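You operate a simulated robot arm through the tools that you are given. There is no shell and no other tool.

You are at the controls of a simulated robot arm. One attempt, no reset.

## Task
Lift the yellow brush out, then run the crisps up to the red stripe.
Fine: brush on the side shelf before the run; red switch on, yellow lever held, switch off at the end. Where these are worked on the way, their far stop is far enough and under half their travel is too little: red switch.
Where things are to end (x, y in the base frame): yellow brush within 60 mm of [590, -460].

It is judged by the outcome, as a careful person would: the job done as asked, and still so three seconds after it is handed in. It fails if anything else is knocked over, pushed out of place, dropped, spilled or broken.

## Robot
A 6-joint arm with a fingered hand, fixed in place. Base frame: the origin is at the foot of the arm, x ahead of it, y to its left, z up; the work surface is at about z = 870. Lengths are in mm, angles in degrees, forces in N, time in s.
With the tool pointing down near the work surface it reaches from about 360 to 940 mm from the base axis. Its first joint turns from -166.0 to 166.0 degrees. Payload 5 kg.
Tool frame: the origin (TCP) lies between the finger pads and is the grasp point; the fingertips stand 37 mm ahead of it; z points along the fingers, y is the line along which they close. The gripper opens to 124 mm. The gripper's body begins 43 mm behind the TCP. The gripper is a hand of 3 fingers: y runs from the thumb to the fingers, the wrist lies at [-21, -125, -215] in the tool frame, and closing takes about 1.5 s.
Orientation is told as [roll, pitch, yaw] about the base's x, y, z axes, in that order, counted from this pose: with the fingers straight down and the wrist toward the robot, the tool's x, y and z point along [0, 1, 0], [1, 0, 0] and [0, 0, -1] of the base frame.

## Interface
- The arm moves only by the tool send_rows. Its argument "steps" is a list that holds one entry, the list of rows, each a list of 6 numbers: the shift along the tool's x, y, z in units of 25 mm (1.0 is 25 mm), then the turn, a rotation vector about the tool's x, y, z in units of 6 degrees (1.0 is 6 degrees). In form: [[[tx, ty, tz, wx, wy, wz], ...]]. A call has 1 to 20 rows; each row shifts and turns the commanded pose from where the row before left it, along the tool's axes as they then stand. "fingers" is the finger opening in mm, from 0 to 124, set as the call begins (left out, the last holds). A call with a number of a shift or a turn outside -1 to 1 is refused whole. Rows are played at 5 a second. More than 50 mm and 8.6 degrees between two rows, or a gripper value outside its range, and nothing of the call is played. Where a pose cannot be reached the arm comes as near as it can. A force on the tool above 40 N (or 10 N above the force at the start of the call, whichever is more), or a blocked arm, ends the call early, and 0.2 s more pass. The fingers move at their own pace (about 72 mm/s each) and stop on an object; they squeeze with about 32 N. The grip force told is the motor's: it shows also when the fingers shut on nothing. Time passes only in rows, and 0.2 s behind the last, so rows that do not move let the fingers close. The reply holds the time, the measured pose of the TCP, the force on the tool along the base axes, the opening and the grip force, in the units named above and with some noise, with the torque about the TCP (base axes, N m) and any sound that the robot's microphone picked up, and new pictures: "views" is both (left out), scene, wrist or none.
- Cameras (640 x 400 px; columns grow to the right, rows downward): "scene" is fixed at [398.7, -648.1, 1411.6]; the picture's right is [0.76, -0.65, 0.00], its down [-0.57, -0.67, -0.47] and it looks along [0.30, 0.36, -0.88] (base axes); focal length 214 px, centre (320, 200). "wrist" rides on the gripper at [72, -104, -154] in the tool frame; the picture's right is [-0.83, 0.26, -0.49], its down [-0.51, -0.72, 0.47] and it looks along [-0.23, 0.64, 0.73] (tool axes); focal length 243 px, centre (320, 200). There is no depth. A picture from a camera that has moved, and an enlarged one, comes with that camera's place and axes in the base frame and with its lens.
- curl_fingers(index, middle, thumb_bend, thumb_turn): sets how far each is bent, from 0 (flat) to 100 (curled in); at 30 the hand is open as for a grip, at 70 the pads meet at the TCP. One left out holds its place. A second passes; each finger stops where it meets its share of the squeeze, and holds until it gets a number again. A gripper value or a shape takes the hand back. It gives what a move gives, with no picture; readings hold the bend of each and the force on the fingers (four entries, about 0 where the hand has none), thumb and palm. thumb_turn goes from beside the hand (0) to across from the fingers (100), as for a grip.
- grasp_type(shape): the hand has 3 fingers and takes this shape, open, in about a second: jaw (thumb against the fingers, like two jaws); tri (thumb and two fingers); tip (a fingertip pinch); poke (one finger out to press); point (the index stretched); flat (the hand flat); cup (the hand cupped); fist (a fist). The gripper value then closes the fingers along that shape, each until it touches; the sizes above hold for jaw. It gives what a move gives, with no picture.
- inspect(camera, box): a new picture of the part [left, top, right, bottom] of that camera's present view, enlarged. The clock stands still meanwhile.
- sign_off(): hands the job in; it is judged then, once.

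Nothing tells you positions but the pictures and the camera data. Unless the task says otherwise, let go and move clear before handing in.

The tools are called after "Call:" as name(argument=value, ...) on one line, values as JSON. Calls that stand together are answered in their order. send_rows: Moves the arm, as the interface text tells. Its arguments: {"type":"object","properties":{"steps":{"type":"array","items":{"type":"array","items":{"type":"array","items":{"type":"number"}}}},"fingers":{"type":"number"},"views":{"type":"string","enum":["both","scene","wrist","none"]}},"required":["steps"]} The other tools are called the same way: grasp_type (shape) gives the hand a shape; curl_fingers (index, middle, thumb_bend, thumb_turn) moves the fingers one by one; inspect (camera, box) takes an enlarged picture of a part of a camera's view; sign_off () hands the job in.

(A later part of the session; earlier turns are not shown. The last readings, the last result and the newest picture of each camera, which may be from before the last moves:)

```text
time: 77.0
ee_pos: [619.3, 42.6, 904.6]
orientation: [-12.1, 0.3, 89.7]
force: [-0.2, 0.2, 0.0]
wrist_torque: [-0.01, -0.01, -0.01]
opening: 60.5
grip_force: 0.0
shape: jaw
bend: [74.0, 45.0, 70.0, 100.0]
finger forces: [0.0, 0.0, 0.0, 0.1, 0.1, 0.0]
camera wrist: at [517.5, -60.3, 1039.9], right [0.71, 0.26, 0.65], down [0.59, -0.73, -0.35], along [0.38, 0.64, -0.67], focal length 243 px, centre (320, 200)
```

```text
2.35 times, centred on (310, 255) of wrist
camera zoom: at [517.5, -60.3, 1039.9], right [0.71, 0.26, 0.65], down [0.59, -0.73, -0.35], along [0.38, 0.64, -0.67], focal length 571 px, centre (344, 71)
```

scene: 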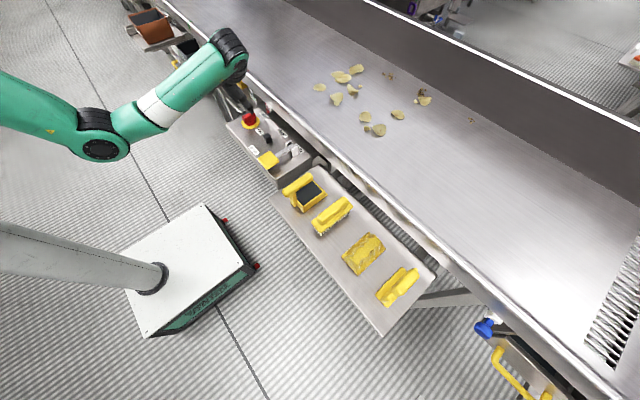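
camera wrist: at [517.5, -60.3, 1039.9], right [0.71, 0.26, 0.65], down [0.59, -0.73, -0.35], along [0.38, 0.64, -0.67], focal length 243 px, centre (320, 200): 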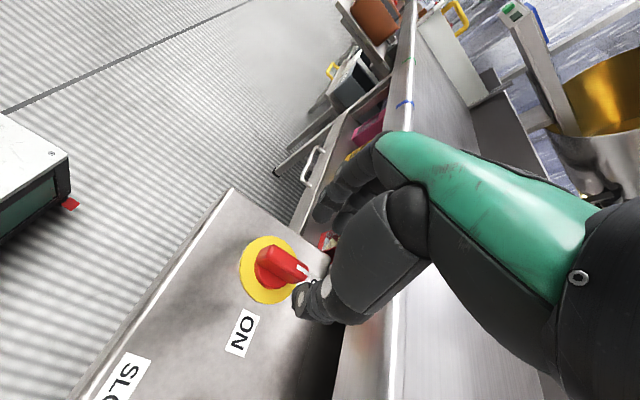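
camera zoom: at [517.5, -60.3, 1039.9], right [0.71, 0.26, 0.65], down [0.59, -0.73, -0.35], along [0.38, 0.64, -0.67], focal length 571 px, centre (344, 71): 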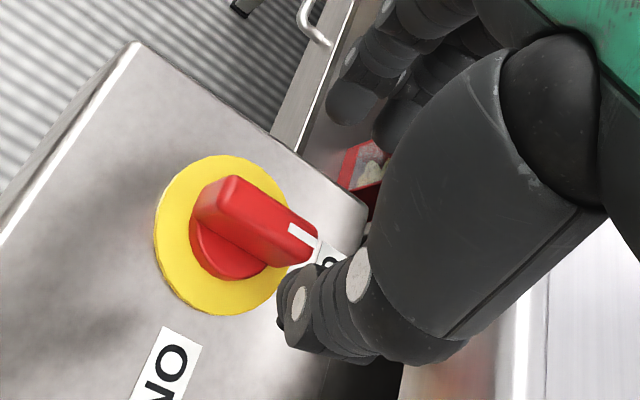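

Aligned over the ridge. I'll lower so the fingertips straddle it, with the TCP at about z=861.

Call:
send_rows(steps=[[[0.123, -0.02, 0.57, 0, 0, 0], [0.123, -0.02, 0.57, 0, 0, 0], [0.123, -0.02, 0.57, 0, 0, 0], [0, 0, 0, 0, 0, 0]]], views="none")

Call:
inspect(camera="scene", box=[200, 70, 300, 150])

Call:
inspect(camera="wrist", box=[220, 170, 400, 340])

```text
time: 78.0
ee_pos: [619.8, 41.7, 860.1]
orientation: [-12.3, 0.4, 89.7]
force: [0.3, -0.1, -0.3]
wrist_torque: [0.0, -0.03, 0.0]
opening: 60.3
grip_force: 0.2
shape: jaw
bend: [74.0, 45.0, 70.0, 100.0]
finger forces: [0.1, 0.0, 0.0, 0.1, 0.0, 0.0]
```

```text
5.00 times, centred on (250, 110) of scene
camera zoom: at [398.7, -648.1, 1411.6], right [0.76, -0.65, 0.0], down [-0.57, -0.67, -0.47], along [0.3, 0.36, -0.88], focal length 1072 px, centre (670, 650)
```

zoom: 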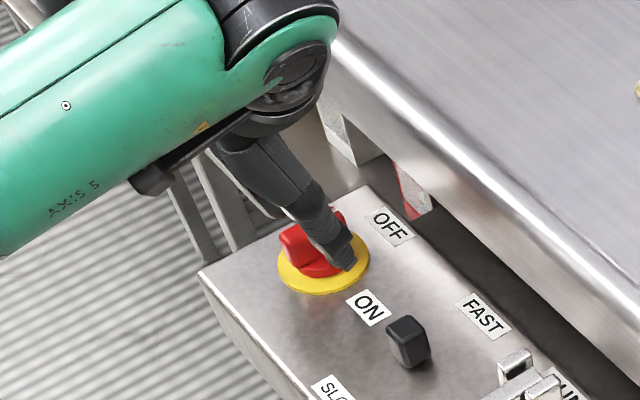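

```text
2.35 times, centred on (310, 255) of wrist
camera zoom: at [517.2, -61.6, 996.4], right [0.71, 0.26, 0.65], down [0.59, -0.73, -0.35], along [0.38, 0.63, -0.67], focal length 571 px, centre (344, 71)
```

zoom: 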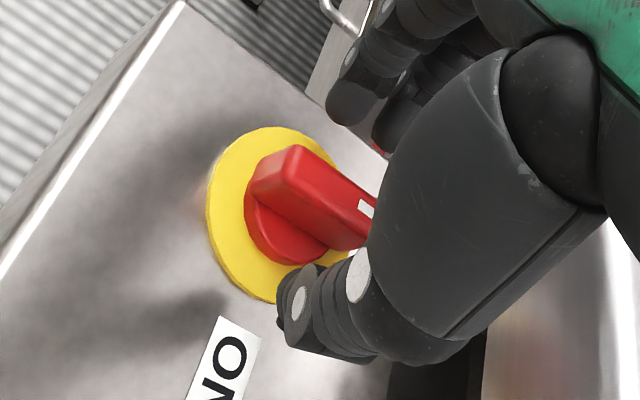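

The thumb and fingers are on either side of the ridge. Closing the pinch now.

Call:
send_rows(steps=[[[0, 0, 0, 0, 0, 0], [0, 0, 0, 0, 0, 0], [0, 0, 0, 0, 0, 0], [0, 0, 0, 0, 0, 0], [0, 0, 0, 0, 0, 0], [0, 0, 0, 0, 0, 0], [0, 0, 0, 0, 0, 0]]], fingers=0, views="none")

Call:
inspect(camera="scene", box=[200, 70, 300, 150])

Call:
inspect(camera="wrist", box=[220, 170, 400, 340])

```text
time: 79.6
ee_pos: [619.9, 41.2, 861.4]
orientation: [-12.0, 0.3, 89.7]
force: [1.7, -2.1, -3.9]
wrist_torque: [-0.03, -0.04, -0.01]
opening: 13.0
grip_force: 32.2
shape: jaw
bend: [72.0, 65.0, 73.0, 100.0]
finger forces: [17.7, 9.2, 0.1, 0.1, 28.8, 0.0]
```

```text
5.00 times, centred on (250, 110) of scene
camera zoom: at [398.7, -648.1, 1411.6], right [0.76, -0.65, 0.0], down [-0.57, -0.67, -0.47], along [0.3, 0.36, -0.88], focal length 1072 px, centre (670, 650)
```

zoom: 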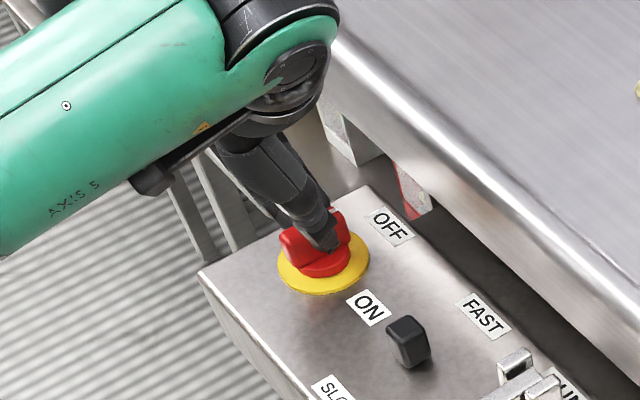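

```text
2.35 times, centred on (310, 255) of wrist
camera zoom: at [517.2, -61.5, 996.4], right [0.71, 0.26, 0.65], down [0.59, -0.73, -0.35], along [0.38, 0.63, -0.67], focal length 571 px, centre (344, 71)
```

zoom: 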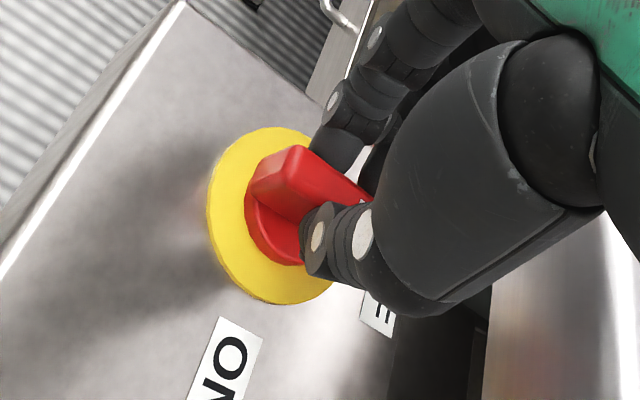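

The pinch is firm on the ridge, 13 mm wide. I'll start turning clockwise toward ON, 30° first.

Call:
send_rows(steps=[[[0, 0, 0, 0.208, 0, 0.978], [0, 0, 0, 0.208, 0, 0.978], [0, 0, 0, 0.208, 0, 0.978], [0, 0, 0, 0.208, 0, 0.978], [0, 0, 0, 0.208, 0, 0.978]]], views="none")

Call:
inspect(camera="scene", box=[200, 70, 300, 150])

Call:
inspect(camera="wrist", box=[220, 170, 400, 340])

```text
time: 80.8
ee_pos: [620.1, 42.3, 859.6]
orientation: [-12.3, 0.1, 59.5]
force: [8.2, 7.0, -6.1]
wrist_torque: [0.28, -0.25, 0.1]
opening: 12.8
grip_force: 31.7
shape: jaw
bend: [72.0, 64.0, 73.0, 100.0]
finger forces: [22.8, 12.8, 0.0, 0.1, 25.6, 0.0]
```

```text
5.00 times, centred on (250, 110) of scene
camera zoom: at [398.7, -648.1, 1411.6], right [0.76, -0.65, 0.0], down [-0.57, -0.67, -0.47], along [0.3, 0.36, -0.88], focal length 1072 px, centre (670, 650)
```

zoom: 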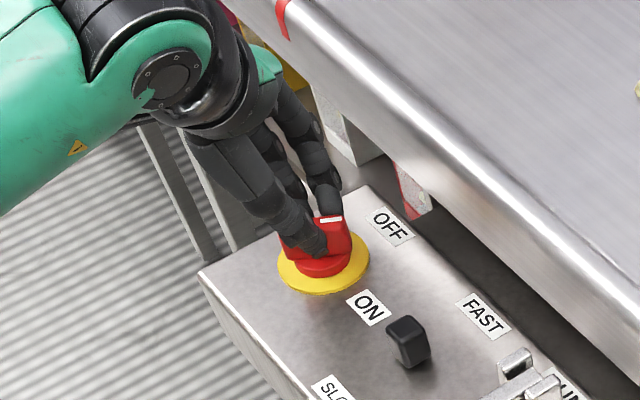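

```text
2.35 times, centred on (310, 255) of wrist
camera zoom: at [479.4, 5.2, 996.1], right [0.74, -0.13, 0.66], down [0.15, -0.93, -0.35], along [0.65, 0.36, -0.67], focal length 571 px, centre (344, 71)
```

zoom: 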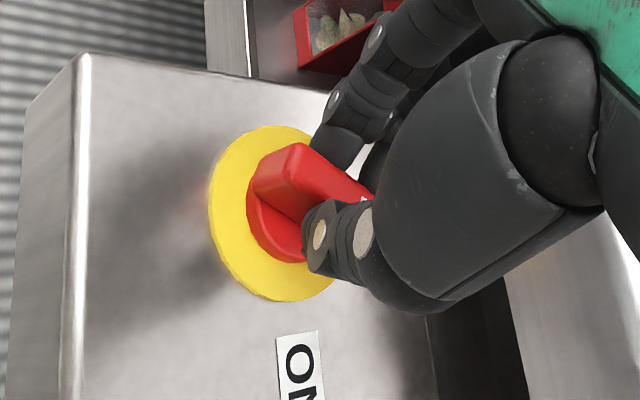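

The ridge is turning with the hand. I'll carry on toward ON.

Call:
send_rows(steps=[[[0, 0, 0, 0.208, 0, 0.978], [0, 0, 0, 0.208, 0, 0.978], [0, 0, 0, 0.208, 0, 0.978], [0, 0, 0, 0.208, 0, 0.978], [0, 0, 0, 0.208, 0, 0.978]]], views="none")

Call:
send_rows(steps=[[[0, 0, 0, 0.208, 0, 0.978], [0, 0, 0, 0.208, 0, 0.978], [0, 0, 0, 0.208, 0, 0.978], [0, 0, 0, 0.208, 0, 0.978]]], views="wrist")

Call:
inspect(camera="scene", box=[200, 70, 300, 150])

Call:
inspect(camera="wrist", box=[220, 170, 400, 340])

```text
time: 82.0
ee_pos: [619.9, 42.0, 860.5]
orientation: [-12.4, 0.0, 29.6]
force: [12.5, 11.4, -5.2]
wrist_torque: [0.46, -0.47, 0.1]
opening: 12.5
grip_force: 32.1
shape: jaw
bend: [72.0, 64.0, 74.0, 100.0]
finger forces: [26.5, 13.2, 0.1, 0.0, 23.1, 0.0]
```

```text
time: 83.0
ee_pos: [621.3, 42.7, 861.4]
orientation: [-12.3, -0.2, 5.6]
force: [15.5, 13.7, -6.2]
wrist_torque: [0.41, -0.67, 0.28]
opening: 12.6
grip_force: 31.8
shape: jaw
bend: [72.0, 64.0, 74.0, 100.0]
finger forces: [25.6, 13.7, 0.1, 0.0, 22.1, 0.0]
camera wrist: at [507.6, 134.9, 996.0], right [0.33, -0.68, 0.66], down [-0.66, -0.66, -0.35], along [0.68, -0.32, -0.66], focal length 243 px, centre (320, 200)
```

wrist: 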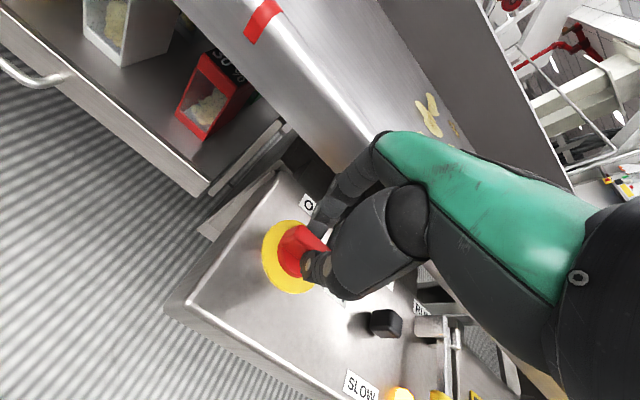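

```text
5.00 times, centred on (250, 110) of scene
camera zoom: at [398.7, -648.1, 1411.6], right [0.76, -0.65, 0.0], down [-0.57, -0.67, -0.47], along [0.3, 0.36, -0.88], focal length 1072 px, centre (670, 650)
```

zoom: 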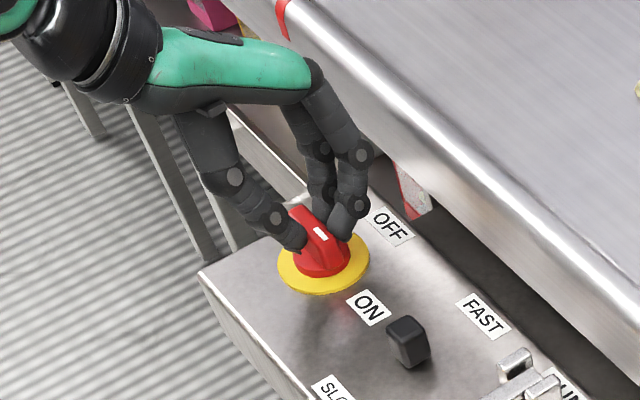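

```text
2.35 times, centred on (310, 255) of wrist
camera zoom: at [507.6, 134.9, 996.0], right [0.33, -0.68, 0.66], down [-0.66, -0.66, -0.35], along [0.68, -0.32, -0.66], focal length 571 px, centre (344, 71)
```

zoom: 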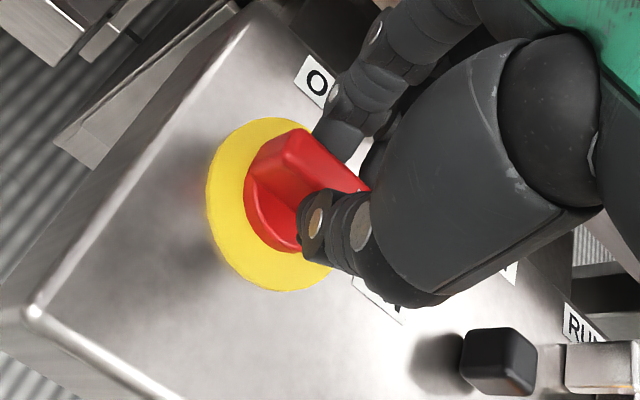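

The switch has turned about 84° and its mark now points at ON. I'll add a little more to bring it to its stop.

Call:
send_rows(steps=[[[0, 0, 0, 0.104, 0, 0.489], [0, 0, 0, 0.104, 0, 0.489], [0, 0, 0, 0.052, 0, 0.245], [0, 0, 0, 0, 0, 0]]], views="wrist")

Call:
inspect(camera="scene", box=[200, 80, 320, 180])

Call:
inspect(camera="wrist", box=[280, 280, 480, 400])

```text
time: 84.0
ee_pos: [622.8, 43.9, 860.0]
orientation: [-12.4, -0.1, -1.7]
force: [18.4, 23.1, -3.9]
wrist_torque: [0.6, -0.76, 0.57]
opening: 13.2
grip_force: 31.6
shape: jaw
bend: [72.0, 62.0, 74.0, 100.0]
finger forces: [23.4, 18.6, 0.0, 0.0, 23.2, 0.0]
camera wrist: at [520.7, 149.3, 995.8], right [0.24, -0.71, 0.66], down [-0.74, -0.57, -0.36], along [0.63, -0.4, -0.66], focal length 243 px, centre (320, 200)
```

wrist: 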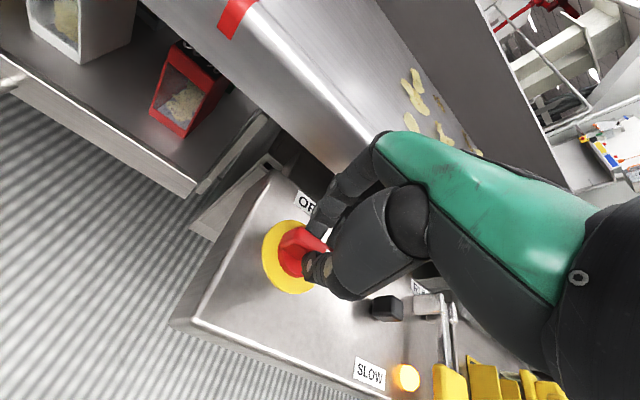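

```text
4.00 times, centred on (260, 130) of scene
camera zoom: at [398.7, -648.1, 1411.6], right [0.76, -0.65, 0.0], down [-0.57, -0.67, -0.47], along [0.3, 0.36, -0.88], focal length 858 px, centre (560, 480)
```

zoom: 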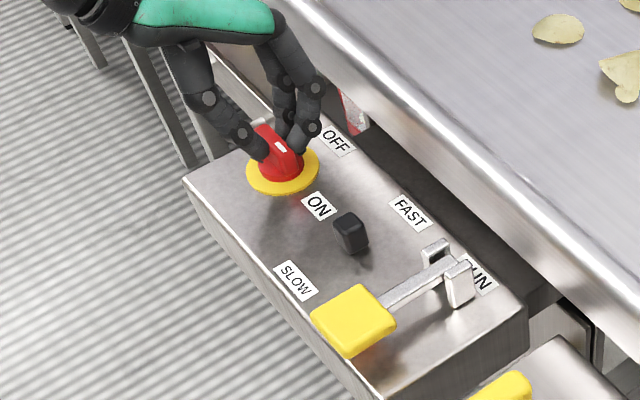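

```text
3.20 times, centred on (380, 340) of wrist
camera zoom: at [520.7, 149.3, 995.8], right [0.24, -0.71, 0.66], down [-0.74, -0.57, -0.36], along [0.63, -0.4, -0.66], focal length 776 px, centre (128, -248)
```

zoom: 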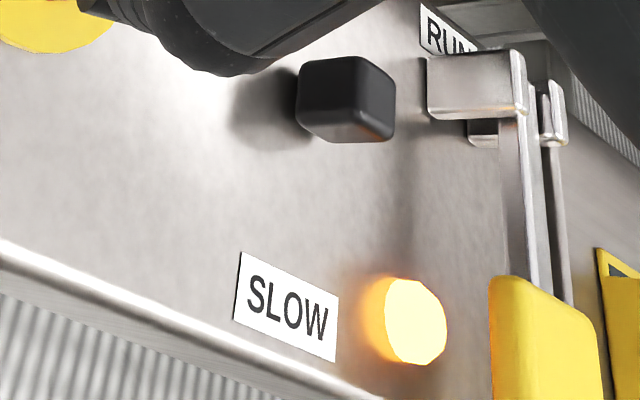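

The indicator lamp has lit, so the switch is on and at its stop. I'll open the fingers and lift off it.

Call:
send_rows(steps=[[[0, 0, 0, 0, 0, 0], [0, 0, 0, 0, 0, 0], [0, 0, 0, 0, 0, 0], [0, 0, 0, 0, 0, 0]]], fingers=50, views="none")

Call:
inspect(camera="wrist", box=[220, 170, 400, 340])

Call:
inspect(camera="scene", box=[200, 70, 300, 150])

```text
time: 85.0
ee_pos: [621.4, 41.2, 861.4]
orientation: [-12.4, -0.1, -1.8]
force: [0.0, 0.1, 0.5]
wrist_torque: [-0.01, 0.03, 0.0]
opening: 49.3
grip_force: 0.1
shape: jaw
bend: [74.0, 49.0, 72.0, 100.0]
finger forces: [0.1, 0.1, 0.0, 0.0, 0.0, 0.0]
```

```text
2.35 times, centred on (310, 255) of wrist
camera zoom: at [520.0, 148.1, 995.5], right [0.24, -0.71, 0.66], down [-0.74, -0.57, -0.35], along [0.63, -0.4, -0.66], focal length 571 px, centre (344, 71)
```

zoom: 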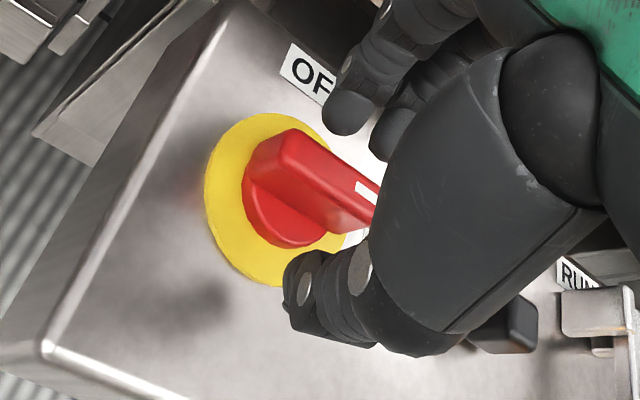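

```text
5.00 times, centred on (250, 110) of scene
camera zoom: at [398.7, -648.1, 1411.6], right [0.76, -0.65, 0.0], down [-0.57, -0.67, -0.47], along [0.3, 0.36, -0.88], focal length 1072 px, centre (670, 650)
```

zoom: 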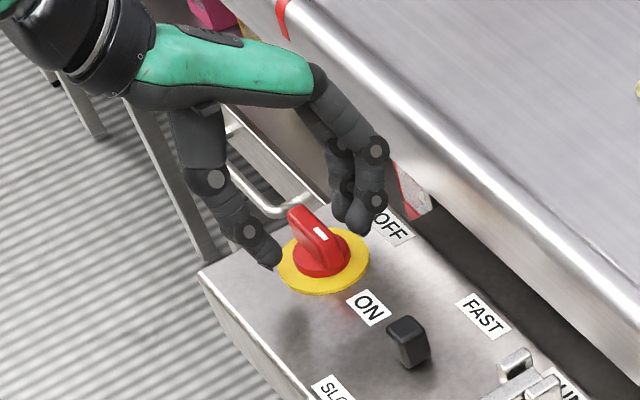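

The switch points to ON and the lamp is lit. Now I'll rise, straighten the hand, and move over the yellow lever with the fingers closed to press it.

Call:
send_rows(steps=[[[-0.168, 0, -0.783, 0, 0, 0], [-0.168, 0, -0.783, 0, 0, 0], [-0.168, 0, -0.783, 0, 0, 0], [-0.168, 0, -0.783, 0, 0, 0], [0, 0, 0, 0, 1, 0], [0, 0, 0, 0, 1, 0.3]]], views="none")

Call:
send_rows(steps=[[[-0.93, -0.24, 0, 0, 0, 0], [-0.93, -0.24, 0, 0, 0, 0], [-0.93, -0.24, 0, 0, 0, 0], [-0.93, -0.24, 0, 0, 0, 0], [-0.93, -0.24, 0, 0, 0, 0], [-0.93, -0.24, 0, 0, 0, 0], [-0.93, -0.24, 0, 0, 0, 0], [-0.93, -0.24, 0, 0, 0, 0], [-0.93, -0.24, 0, 0, 0, 0], [-0.93, -0.24, 0, 0, 0, 0]]], fingers=0, views="both")

Call:
inspect(camera="scene", box=[200, 80, 320, 180])

Call:
inspect(camera="wrist", box=[180, 170, 400, 340])

```text
time: 86.4
ee_pos: [619.8, 43.8, 941.9]
orientation: [-0.2, -0.2, -3.6]
force: [0.3, 0.4, 0.2]
wrist_torque: [-0.03, 0.01, -0.03]
opening: 49.4
grip_force: 0.0
shape: jaw
bend: [74.0, 49.0, 72.0, 100.0]
finger forces: [0.1, 0.0, 0.1, 0.0, 0.0, 0.0]
```

```text
time: 88.6
ee_pos: [545.5, -183.5, 942.1]
orientation: [-0.3, -0.2, -3.6]
force: [0.0, 1.1, 0.1]
wrist_torque: [-0.01, -0.01, 0.01]
opening: 0.0
grip_force: 32.1
shape: jaw
bend: [70.0, 70.0, 57.0, 100.0]
finger forces: [0.1, 0.0, 0.0, 0.0, 0.0, 0.0]
camera wrist: at [445.6, -104.2, 1095.3], right [0.21, -0.84, 0.5], down [-0.75, -0.46, -0.47], along [0.63, -0.28, -0.73], focal length 243 px, centre (320, 200)
```

scene: 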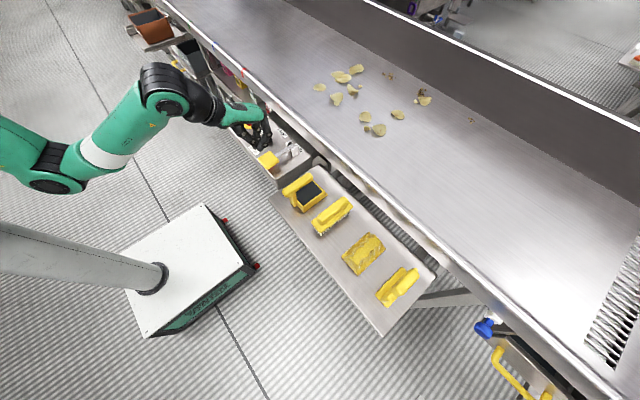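
wrist: 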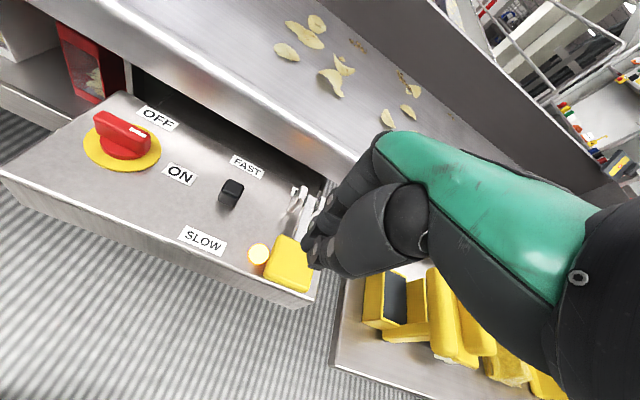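

```text
4.00 times, centred on (260, 130) of scene
camera zoom: at [398.7, -648.1, 1411.6], right [0.76, -0.65, 0.0], down [-0.57, -0.67, -0.47], along [0.3, 0.36, -0.88], focal length 858 px, centre (560, 480)
```

zoom: 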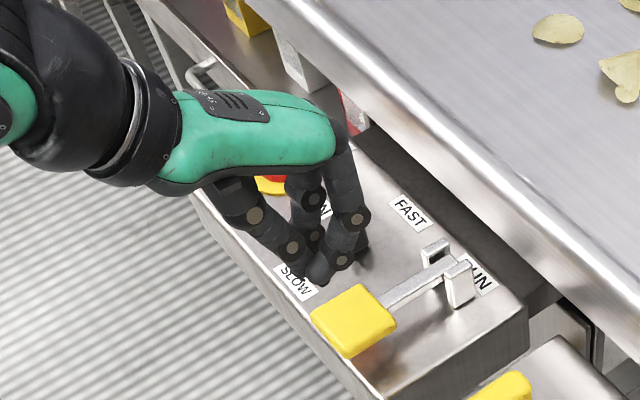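

```text
2.35 times, centred on (290, 255) of wrist
camera zoom: at [445.6, -104.2, 1095.3], right [0.21, -0.84, 0.5], down [-0.75, -0.46, -0.47], along [0.63, -0.28, -0.73], focal length 571 px, centre (391, 71)
```

zoom: 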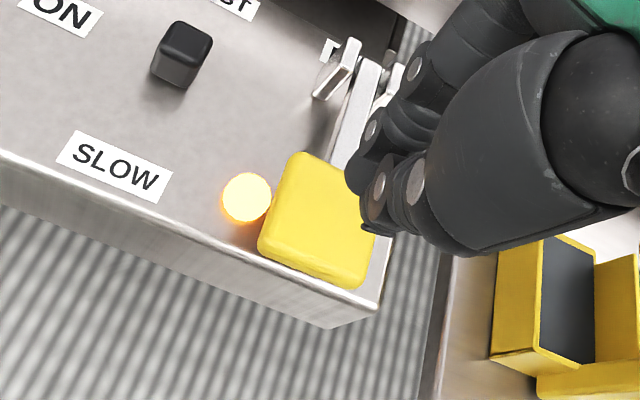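

The crisps have not moved yet, as expected without the lever. I'll centre on the paddle at about (557, −188) and come down to just above it.

Call:
send_rows(steps=[[[-0.076, 0.22, 0.84, 0, 0, 0], [-0.076, 0.22, 0.84, 0, 0, 0]]], views="none")

Call:
inspect(camera="scene", box=[200, 80, 320, 180])

Call:
inspect(camera="wrist", box=[180, 170, 400, 340])

```text
time: 89.2
ee_pos: [556.2, -189.2, 899.3]
orientation: [-0.3, -0.2, -3.7]
force: [-0.5, 0.0, 0.3]
wrist_torque: [-0.03, 0.03, 0.0]
opening: 0.0
grip_force: 31.9
shape: jaw
bend: [70.0, 70.0, 57.0, 100.0]
finger forces: [0.0, 0.0, 0.0, 0.1, 0.1, 0.1]
```

```text
4.00 times, centred on (260, 130) of scene
camera zoom: at [398.7, -648.1, 1411.6], right [0.76, -0.65, 0.0], down [-0.57, -0.67, -0.47], along [0.3, 0.36, -0.88], focal length 858 px, centre (560, 480)
```

zoom: 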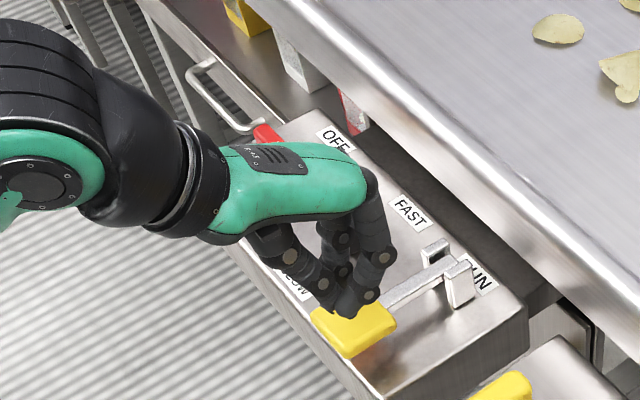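

```text
2.35 times, centred on (290, 255) of wrist
camera zoom: at [456.2, -109.3, 1052.8], right [0.21, -0.84, 0.5], down [-0.75, -0.46, -0.47], along [0.63, -0.28, -0.73], focal length 571 px, centre (391, 71)
```

zoom: 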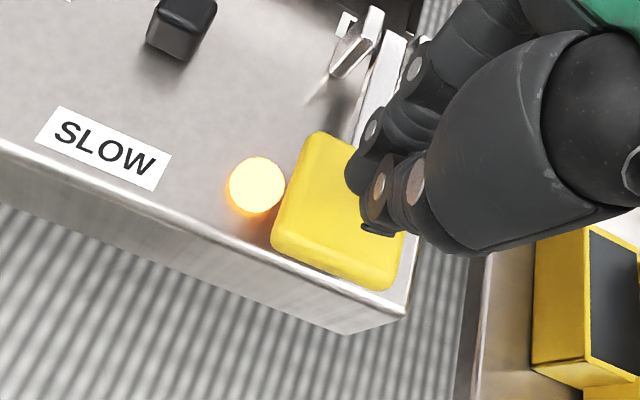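

The fingertips are just above the paddle. I'll press down in small steps and watch the force, the lever and the belt.

Call:
send_rows(steps=[[[0, 0, 0.3, 0, 0, 0]]], views="none")

Call:
send_rows(steps=[[[0, 0, 0.3, 0, 0, 0]]], views="scene")

```text
time: 89.6
ee_pos: [555.5, -189.7, 890.9]
orientation: [-0.3, -0.2, -3.6]
force: [0.8, -0.4, -1.3]
wrist_torque: [0.02, 0.0, 0.02]
opening: 0.0
grip_force: 32.1
shape: jaw
bend: [70.0, 70.0, 57.0, 100.0]
finger forces: [0.2, 0.0, 0.0, 0.1, 0.0, 0.0]
```

```text
time: 90.0
ee_pos: [555.4, -190.5, 884.7]
orientation: [-0.4, -0.2, -3.5]
force: [0.8, -0.1, 0.1]
wrist_torque: [0.02, 0.0, -0.03]
opening: 0.0
grip_force: 32.2
shape: jaw
bend: [70.0, 70.0, 57.0, 100.0]
finger forces: [0.0, 0.0, 0.0, 0.0, 0.0, 0.1]
```

scene: 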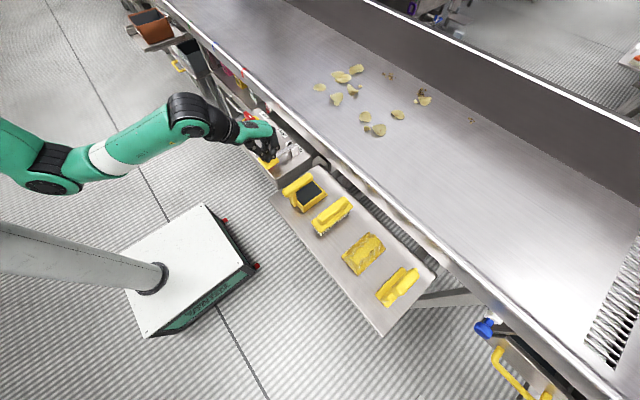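

Call:
send_rows(steps=[[[0, 0, 0.24, 0, 0, 0]]], views="none")

Call:
send_rows(steps=[[[0, 0, 0.24, 0, 0, 0]]], views="scene")

Call:
inspect(camera="wrist", box=[180, 170, 400, 340])

```text
time: 90.4
ee_pos: [556.2, -191.1, 879.4]
orientation: [-0.4, -0.3, -3.6]
force: [-0.3, 0.3, 1.2]
wrist_torque: [0.04, -0.01, 0.02]
opening: 0.0
grip_force: 32.1
shape: jaw
bend: [70.0, 70.0, 56.0, 100.0]
finger forces: [0.0, 0.0, 0.0, 0.1, 0.0, 0.0]
```

```text
time: 90.8
ee_pos: [554.8, -190.0, 873.7]
orientation: [-0.4, -0.2, -3.6]
force: [-0.8, 0.7, 2.9]
wrist_torque: [0.01, 0.03, -0.01]
opening: 0.1
grip_force: 32.0
shape: jaw
bend: [70.0, 70.0, 56.0, 100.0]
finger forces: [0.0, 0.1, 0.1, 0.0, 0.1, 0.1]
```

scene: 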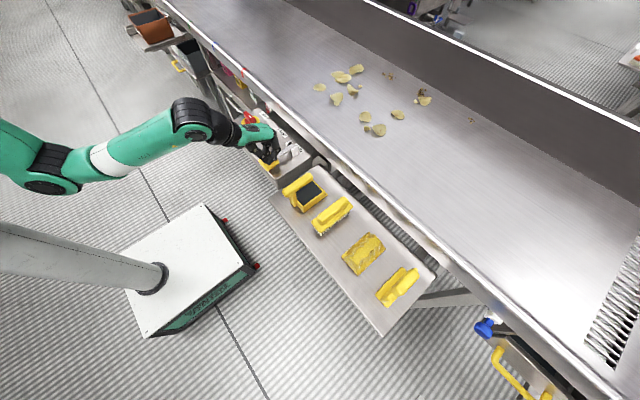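

```text
2.35 times, centred on (290, 255) of wrist
camera zoom: at [456.7, -110.5, 1026.6], right [0.21, -0.84, 0.5], down [-0.75, -0.46, -0.47], along [0.63, -0.28, -0.73], focal length 571 px, centre (391, 71)
```

zoom: 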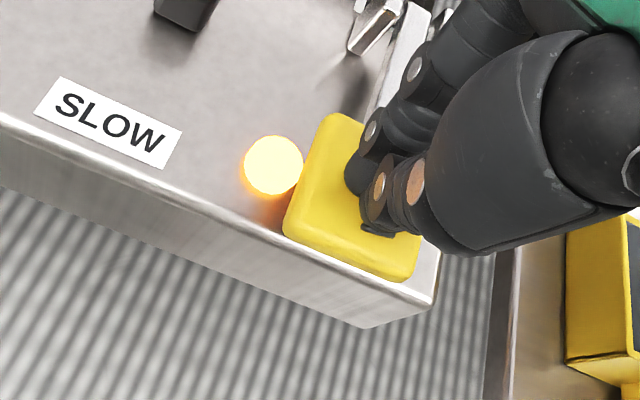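

Contact is made: about 3 N at z≈874, and the paddle is giving way. I'll press on in small steps.

Call:
send_rows(steps=[[[0, 0, 0.2, 0, 0, 0]]], views="none")

Call:
send_rows(steps=[[[0, 0, 0.2, 0, 0, 0]]], views="scene")

Call:
inspect(camera="wrist", box=[180, 170, 400, 340])

```text
time: 91.2
ee_pos: [557.1, -189.4, 868.5]
orientation: [-0.4, -0.2, -3.6]
force: [-1.9, -1.0, 1.9]
wrist_torque: [0.03, 0.02, 0.02]
opening: 0.1
grip_force: 32.2
shape: jaw
bend: [70.0, 70.0, 56.0, 100.0]
finger forces: [0.0, 0.1, 0.0, 0.0, 0.0, 0.0]
```

```text
time: 91.6
ee_pos: [556.7, -190.2, 862.5]
orientation: [-0.5, -0.3, -3.6]
force: [-1.8, -0.2, 3.7]
wrist_torque: [0.0, 0.0, 0.02]
opening: 0.1
grip_force: 31.6
shape: jaw
bend: [70.0, 70.0, 56.0, 100.0]
finger forces: [0.0, 0.1, 0.0, 0.0, 0.1, 0.0]
```

scene: 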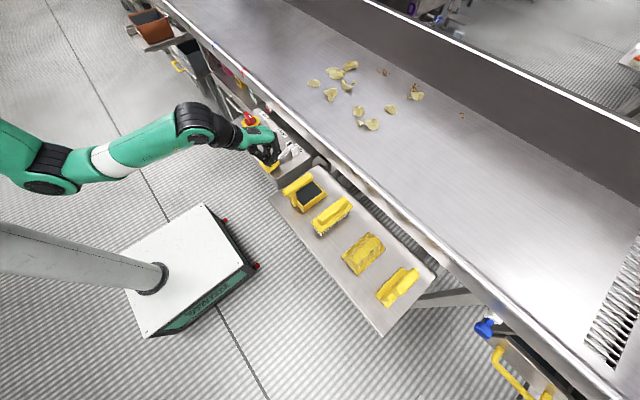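

```text
2.35 times, centred on (290, 255) of wrist
camera zoom: at [457.1, -110.5, 1016.6], right [0.21, -0.84, 0.5], down [-0.75, -0.46, -0.47], along [0.63, -0.28, -0.73], focal length 571 px, centre (391, 71)
```

zoom: 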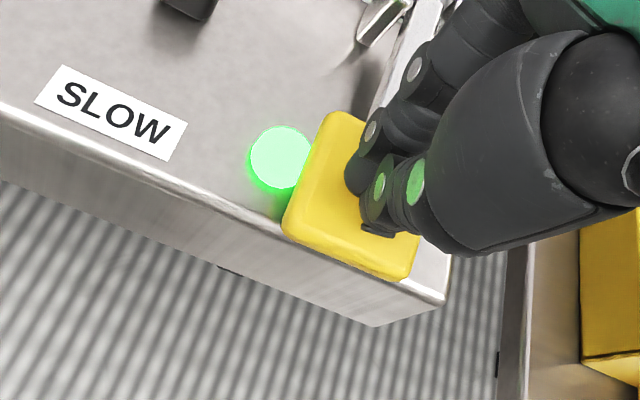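

The belt is running: the lamp is green and the crisps have started moving toward the stripe. I'll hold the lever for short spells and measure the speed.

Call:
send_rows(steps=[[[0, 0, 0, 0, 0, 0]]], views="scene")

Call:
inspect(camera="scene", box=[220, 30, 420, 150])

```text
time: 92.0
ee_pos: [556.7, -189.9, 862.7]
orientation: [-0.4, -0.2, -3.6]
force: [-1.6, -1.3, 3.3]
wrist_torque: [-0.01, 0.02, 0.01]
opening: 0.0
grip_force: 31.9
shape: jaw
bend: [70.0, 70.0, 56.0, 100.0]
finger forces: [0.0, 0.0, 0.0, 0.0, 0.1, 0.0]
```

scene: 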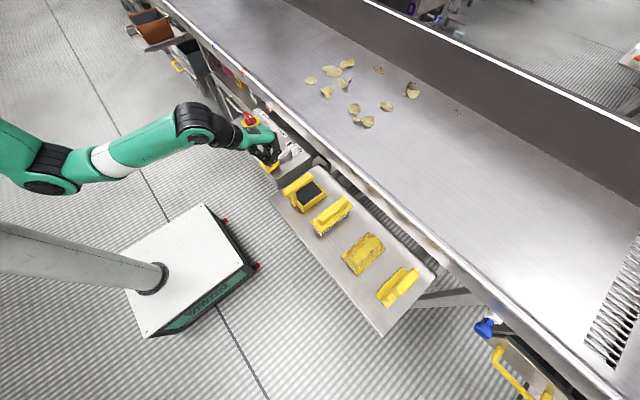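

```text
3.20 times, centred on (320, 90) of scene
camera zoom: at [398.7, -648.1, 1411.6], right [0.76, -0.65, 0.0], down [-0.57, -0.67, -0.47], along [0.3, 0.36, -0.88], focal length 686 px, centre (320, 552)
```

zoom: 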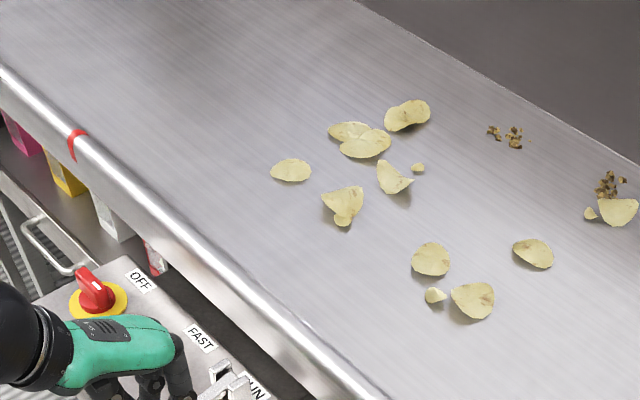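

Speed is roughly 50 mm/s, with the front crisp at y≈17 and the stripe at y≈203. I'll hold for another 1.6 s and check.

Call:
send_rows(steps=[[[0, 0, 0, 0, 0, 0], [0, 0, 0, 0, 0, 0], [0, 0, 0, 0, 0, 0], [0, 0, 0, 0, 0, 0], [0, 0, 0, 0, 0, 0], [0, 0, 0, 0, 0, 0], [0, 0, 0, 0, 0, 0]]], views="none")

Call:
inspect(camera="scene", box=[220, 30, 420, 150])

```text
time: 93.6
ee_pos: [557.1, -190.0, 863.5]
orientation: [-0.5, -0.1, -3.7]
force: [-1.7, -0.5, 3.1]
wrist_torque: [0.02, 0.0, 0.0]
opening: 0.2
grip_force: 32.0
shape: jaw
bend: [70.0, 70.0, 56.0, 100.0]
finger forces: [0.0, 0.0, 0.1, 0.0, 0.0, 0.0]
```

```text
3.20 times, centred on (320, 90) of scene
camera zoom: at [398.7, -648.1, 1411.6], right [0.76, -0.65, 0.0], down [-0.57, -0.67, -0.47], along [0.3, 0.36, -0.88], focal length 686 px, centre (320, 552)
```

zoom: 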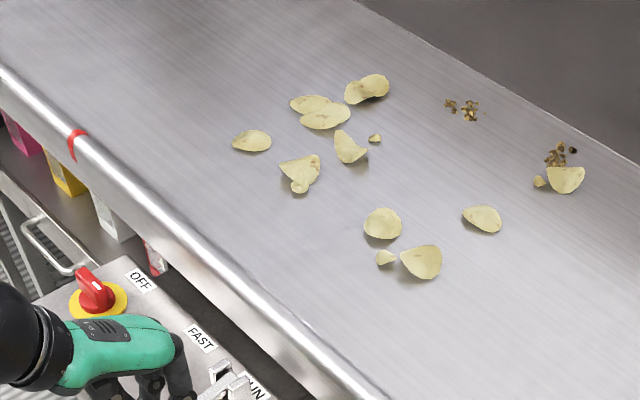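

The speed holds steady at 50 mm/s. The foremost crisp is at y≈113 and needs about 90 mm more. I'll hold for 1.6 s and then release the lever in the same call.

Call:
send_rows(steps=[[[0, 0, 0, 0, 0, 0], [0, 0, 0, 0, 0, 0], [0, 0, 0, 0, 0, 0], [0, 0, 0, 0, 0, 0], [0, 0, 0, 0, 0, 0], [0, 0, 0, 0, 0, 0], [0, 0, 0, 0, 0, 0], [0, 0, 0, 0, 0, 0], [0, 0, -0.8, 0, 0, 0], [0, 0, -0.8, 0, 0, 0]]], views="both")

Call:
inspect(camera="scene", box=[220, 30, 420, 150])

Call:
inspect(camera="wrist", box=[180, 170, 400, 340])

```text
time: 95.8
ee_pos: [555.8, -190.8, 904.7]
orientation: [-0.3, -0.3, -3.6]
force: [0.1, -0.6, -0.2]
wrist_torque: [0.0, -0.02, 0.02]
opening: 0.3
grip_force: 31.5
shape: jaw
bend: [70.0, 70.0, 56.0, 100.0]
finger forces: [0.0, 0.1, 0.1, 0.0, 0.0, 0.1]
camera wrist: at [457.1, -110.4, 1056.8], right [0.21, -0.84, 0.5], down [-0.75, -0.46, -0.47], along [0.63, -0.28, -0.73], focal length 243 px, centre (320, 200)
```

scene: 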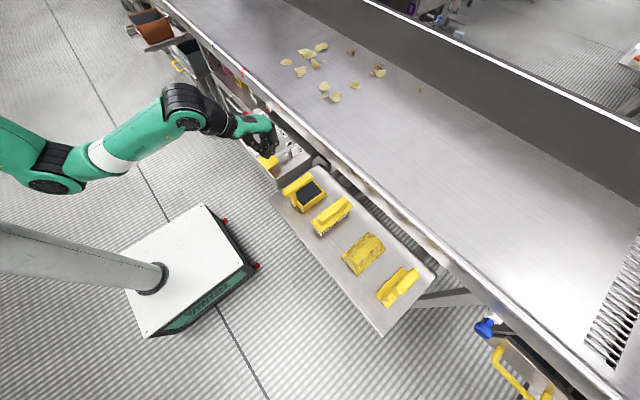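
wrist: 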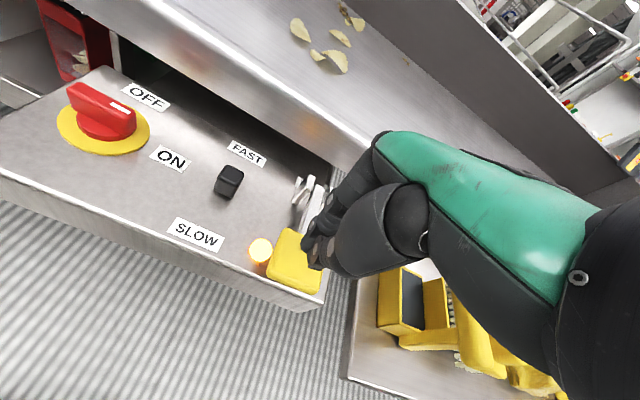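

```text
3.20 times, centred on (320, 90) of scene
camera zoom: at [398.7, -648.1, 1411.6], right [0.76, -0.65, 0.0], down [-0.57, -0.67, -0.47], along [0.3, 0.36, -0.88], focal length 686 px, centre (320, 552)
```

zoom: 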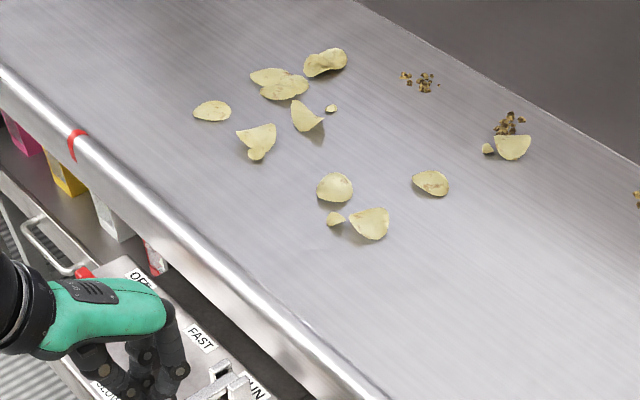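

```text
2.35 times, centred on (290, 255) of wrist
camera zoom: at [457.1, -110.4, 1056.8], right [0.21, -0.84, 0.5], down [-0.75, -0.46, -0.47], along [0.63, -0.28, -0.73], focal length 571 px, centre (391, 71)
```

zoom: 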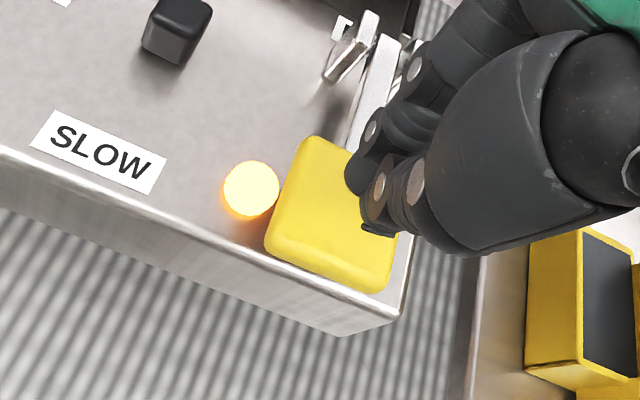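

The lamp is amber, so the belt has stopped. The foremost crisps sit at about y≈183–205, right at the red stripe (y≈203). Now I'll go back to the red switch to turn it off.

Call:
send_rows(steps=[[[0, 0, -0.8, 0, 0, 0], [0, 0, -0.8, 0, 0, 0], [0.946, 0.199, 0, 0, 0, 0], [0.946, 0.199, 0, 0, 0, 0], [0.946, 0.199, 0, 0, 0, 0], [0.946, 0.199, 0, 0, 0, 0], [0.946, 0.199, 0, 0, 0, 0], [0.946, 0.199, 0, 0, 0, 0], [0.946, 0.199, 0, 0, 0, 0], [0.946, 0.199, 0, 0, 0, 0], [0.946, 0.199, 0, 0, 0, 0], [0.946, 0.199, 0, 0, 0, 0], [0, 0, 0, 0, -1, 0], [0, 0, 0, 0, -1, -0.3]]], fingers=50, views="both")

Call:
inspect(camera="scene", box=[220, 30, 420, 150])

Call:
inspect(camera="wrist", box=[220, 170, 400, 340])

```text
time: 98.8
ee_pos: [621.9, 41.7, 940.0]
orientation: [-12.4, 0.2, -1.7]
force: [0.7, -0.6, 0.7]
wrist_torque: [0.01, 0.01, 0.0]
opening: 49.5
grip_force: 0.1
shape: jaw
bend: [74.0, 49.0, 72.0, 100.0]
finger forces: [0.0, 0.1, 0.1, 0.0, 0.1, 0.0]
camera wrist: at [521.9, 149.2, 1076.1], right [0.24, -0.71, 0.66], down [-0.74, -0.57, -0.35], along [0.63, -0.4, -0.67], focal length 243 px, centre (320, 200)
```

scene: 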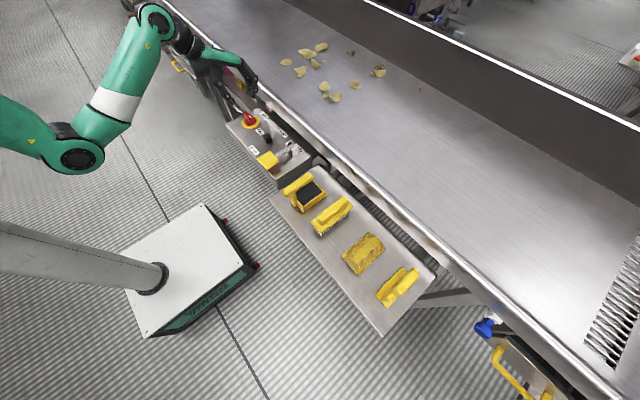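
wrist: 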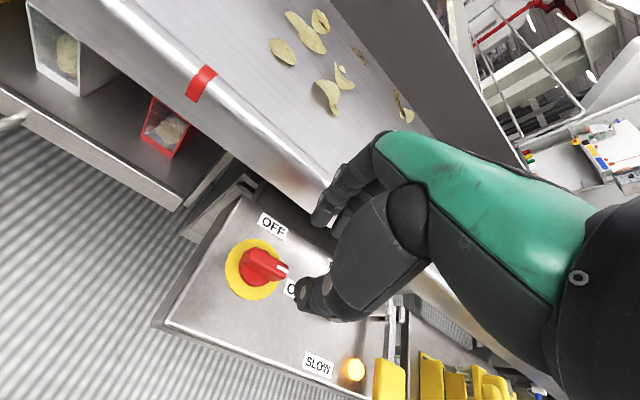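

```text
3.20 times, centred on (320, 90) of scene
camera zoom: at [398.7, -648.1, 1411.6], right [0.76, -0.65, 0.0], down [-0.57, -0.67, -0.47], along [0.3, 0.36, -0.88], focal length 686 px, centre (320, 552)
```

zoom: 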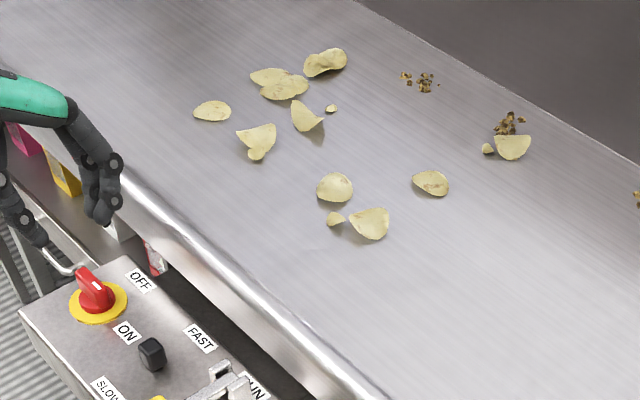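

```text
2.35 times, centred on (310, 255) of wrist
camera zoom: at [521.9, 149.2, 1076.1], right [0.24, -0.71, 0.66], down [-0.74, -0.57, -0.35], along [0.63, -0.4, -0.67], focal length 571 px, centre (344, 71)
```

zoom: 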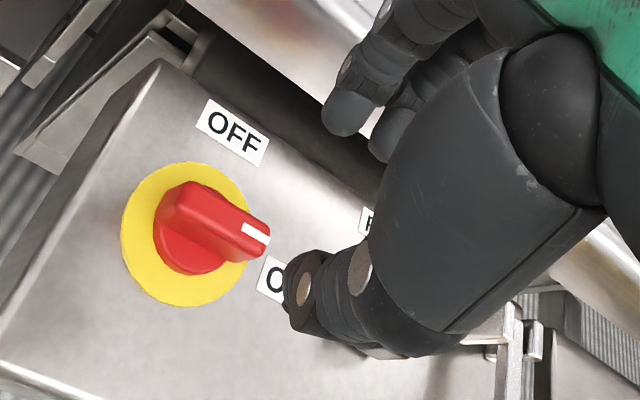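

The crisps are staying put with their front right at the red stripe. I'll lower over the switch ridge with the same pose as before and pinch it.

Call:
send_rows(steps=[[[0.166, -0.01, 0.773, 0, 0, 0], [0.166, -0.01, 0.773, 0, 0, 0], [0.166, 0, 0.773, 0, 0, 0], [0.166, 0, 0.773, 0, 0, 0], [0, 0, 0, 0, 0, 0]]], views="none")

Call:
inspect(camera="wrist", box=[220, 170, 400, 340])

Call:
inspect(camera="scene", box=[200, 70, 300, 150])

```text
time: 100.0
ee_pos: [621.3, 42.5, 863.3]
orientation: [-12.3, 0.1, -1.9]
force: [0.0, -0.4, 0.3]
wrist_torque: [0.04, 0.02, -0.01]
opening: 49.4
grip_force: 0.1
shape: jaw
bend: [74.0, 49.0, 72.0, 100.0]
finger forces: [0.1, 0.1, 0.0, 0.1, 0.1, 0.1]
```

```text
2.35 times, centred on (310, 255) of wrist
camera zoom: at [520.6, 149.1, 997.7], right [0.24, -0.71, 0.66], down [-0.74, -0.57, -0.35], along [0.63, -0.4, -0.67], focal length 571 px, centre (344, 71)
```

zoom: 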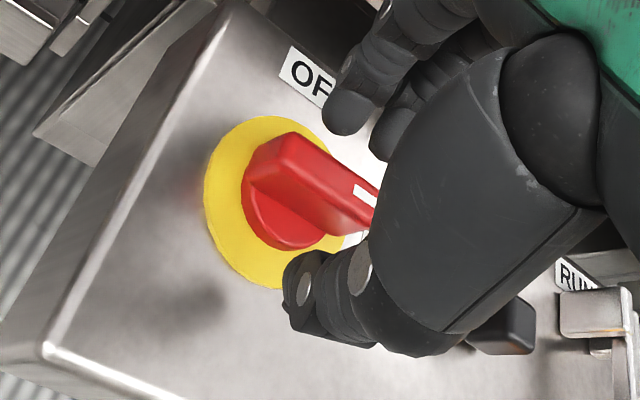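

```text
5.00 times, centred on (250, 110) of scene
camera zoom: at [398.7, -648.1, 1411.6], right [0.76, -0.65, 0.0], down [-0.57, -0.67, -0.47], along [0.3, 0.36, -0.88], focal length 1072 px, centre (670, 650)
```

zoom: 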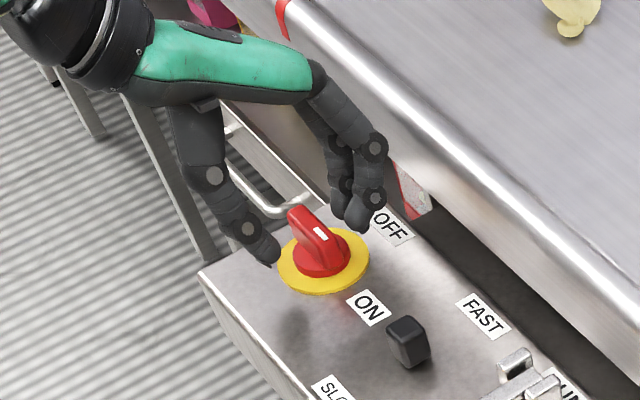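

I'm positioned as before. I'll close on the ridge and then turn counter-clockwise toward OFF.

Call:
send_rows(steps=[[[0, 0, 0, 0, 0, 0], [0, 0, 0, 0, 0, 0], [0, 0, 0, 0, 0, 0], [0, 0, 0, 0, 0, 0], [0, 0, 0, 0, 0, 0], [0, 0, 0, 0, 0, 0], [0, 0, 0, 0, 0, 0]]], fingers=0, views="none")

Call:
send_rows(steps=[[[0, 0, 0, -0.208, 0, -0.978], [0, 0, 0, -0.208, 0, -0.978], [0, 0, 0, -0.208, 0, -0.978], [0, 0, 0, -0.208, 0, -0.978], [0, 0, 0, -0.208, 0, -0.978]]], views="none")

Call:
inspect(camera="wrist", box=[220, 170, 400, 340])

Call:
inspect(camera="scene", box=[200, 70, 300, 150])

```text
time: 101.6
ee_pos: [620.7, 42.0, 862.3]
orientation: [-12.4, 0.1, -1.8]
force: [0.4, -1.4, -3.2]
wrist_torque: [-0.01, -0.07, 0.02]
opening: 13.6
grip_force: 32.4
shape: jaw
bend: [73.0, 60.0, 72.0, 100.0]
finger forces: [18.3, 9.4, 0.0, 0.1, 27.5, 0.1]
```

```text
time: 102.8
ee_pos: [621.1, 41.5, 862.7]
orientation: [-12.3, 0.1, 28.2]
force: [-0.7, -14.6, -3.3]
wrist_torque: [-0.34, 0.01, -0.11]
opening: 13.2
grip_force: 31.9
shape: jaw
bend: [73.0, 60.0, 72.0, 100.0]
finger forces: [16.4, 9.2, 0.0, 0.1, 33.2, 0.1]
```

```text
2.35 times, centred on (310, 255) of wrist
camera zoom: at [480.8, 83.6, 998.1], right [0.57, -0.5, 0.66], down [-0.36, -0.87, -0.35], along [0.74, -0.04, -0.67], focal length 571 px, centre (344, 71)
```

zoom: 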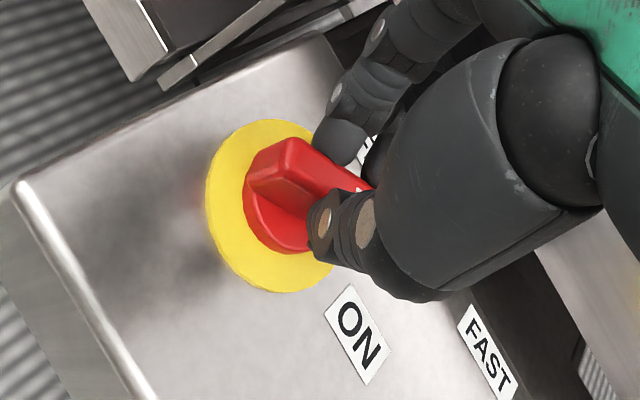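

```text
5.00 times, centred on (250, 110) of scene
camera zoom: at [398.7, -648.1, 1411.6], right [0.76, -0.65, 0.0], down [-0.57, -0.67, -0.47], along [0.3, 0.36, -0.88], focal length 1072 px, centre (670, 650)
```

zoom: 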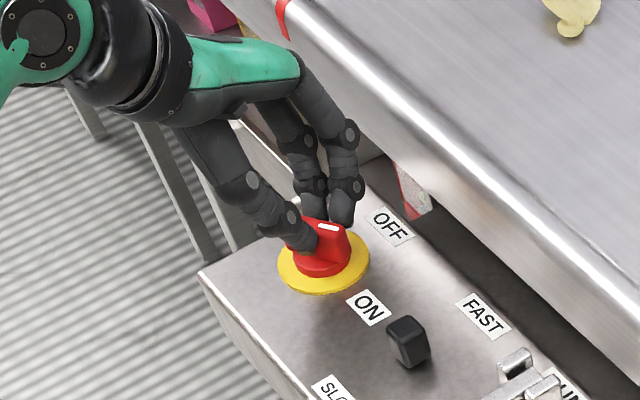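

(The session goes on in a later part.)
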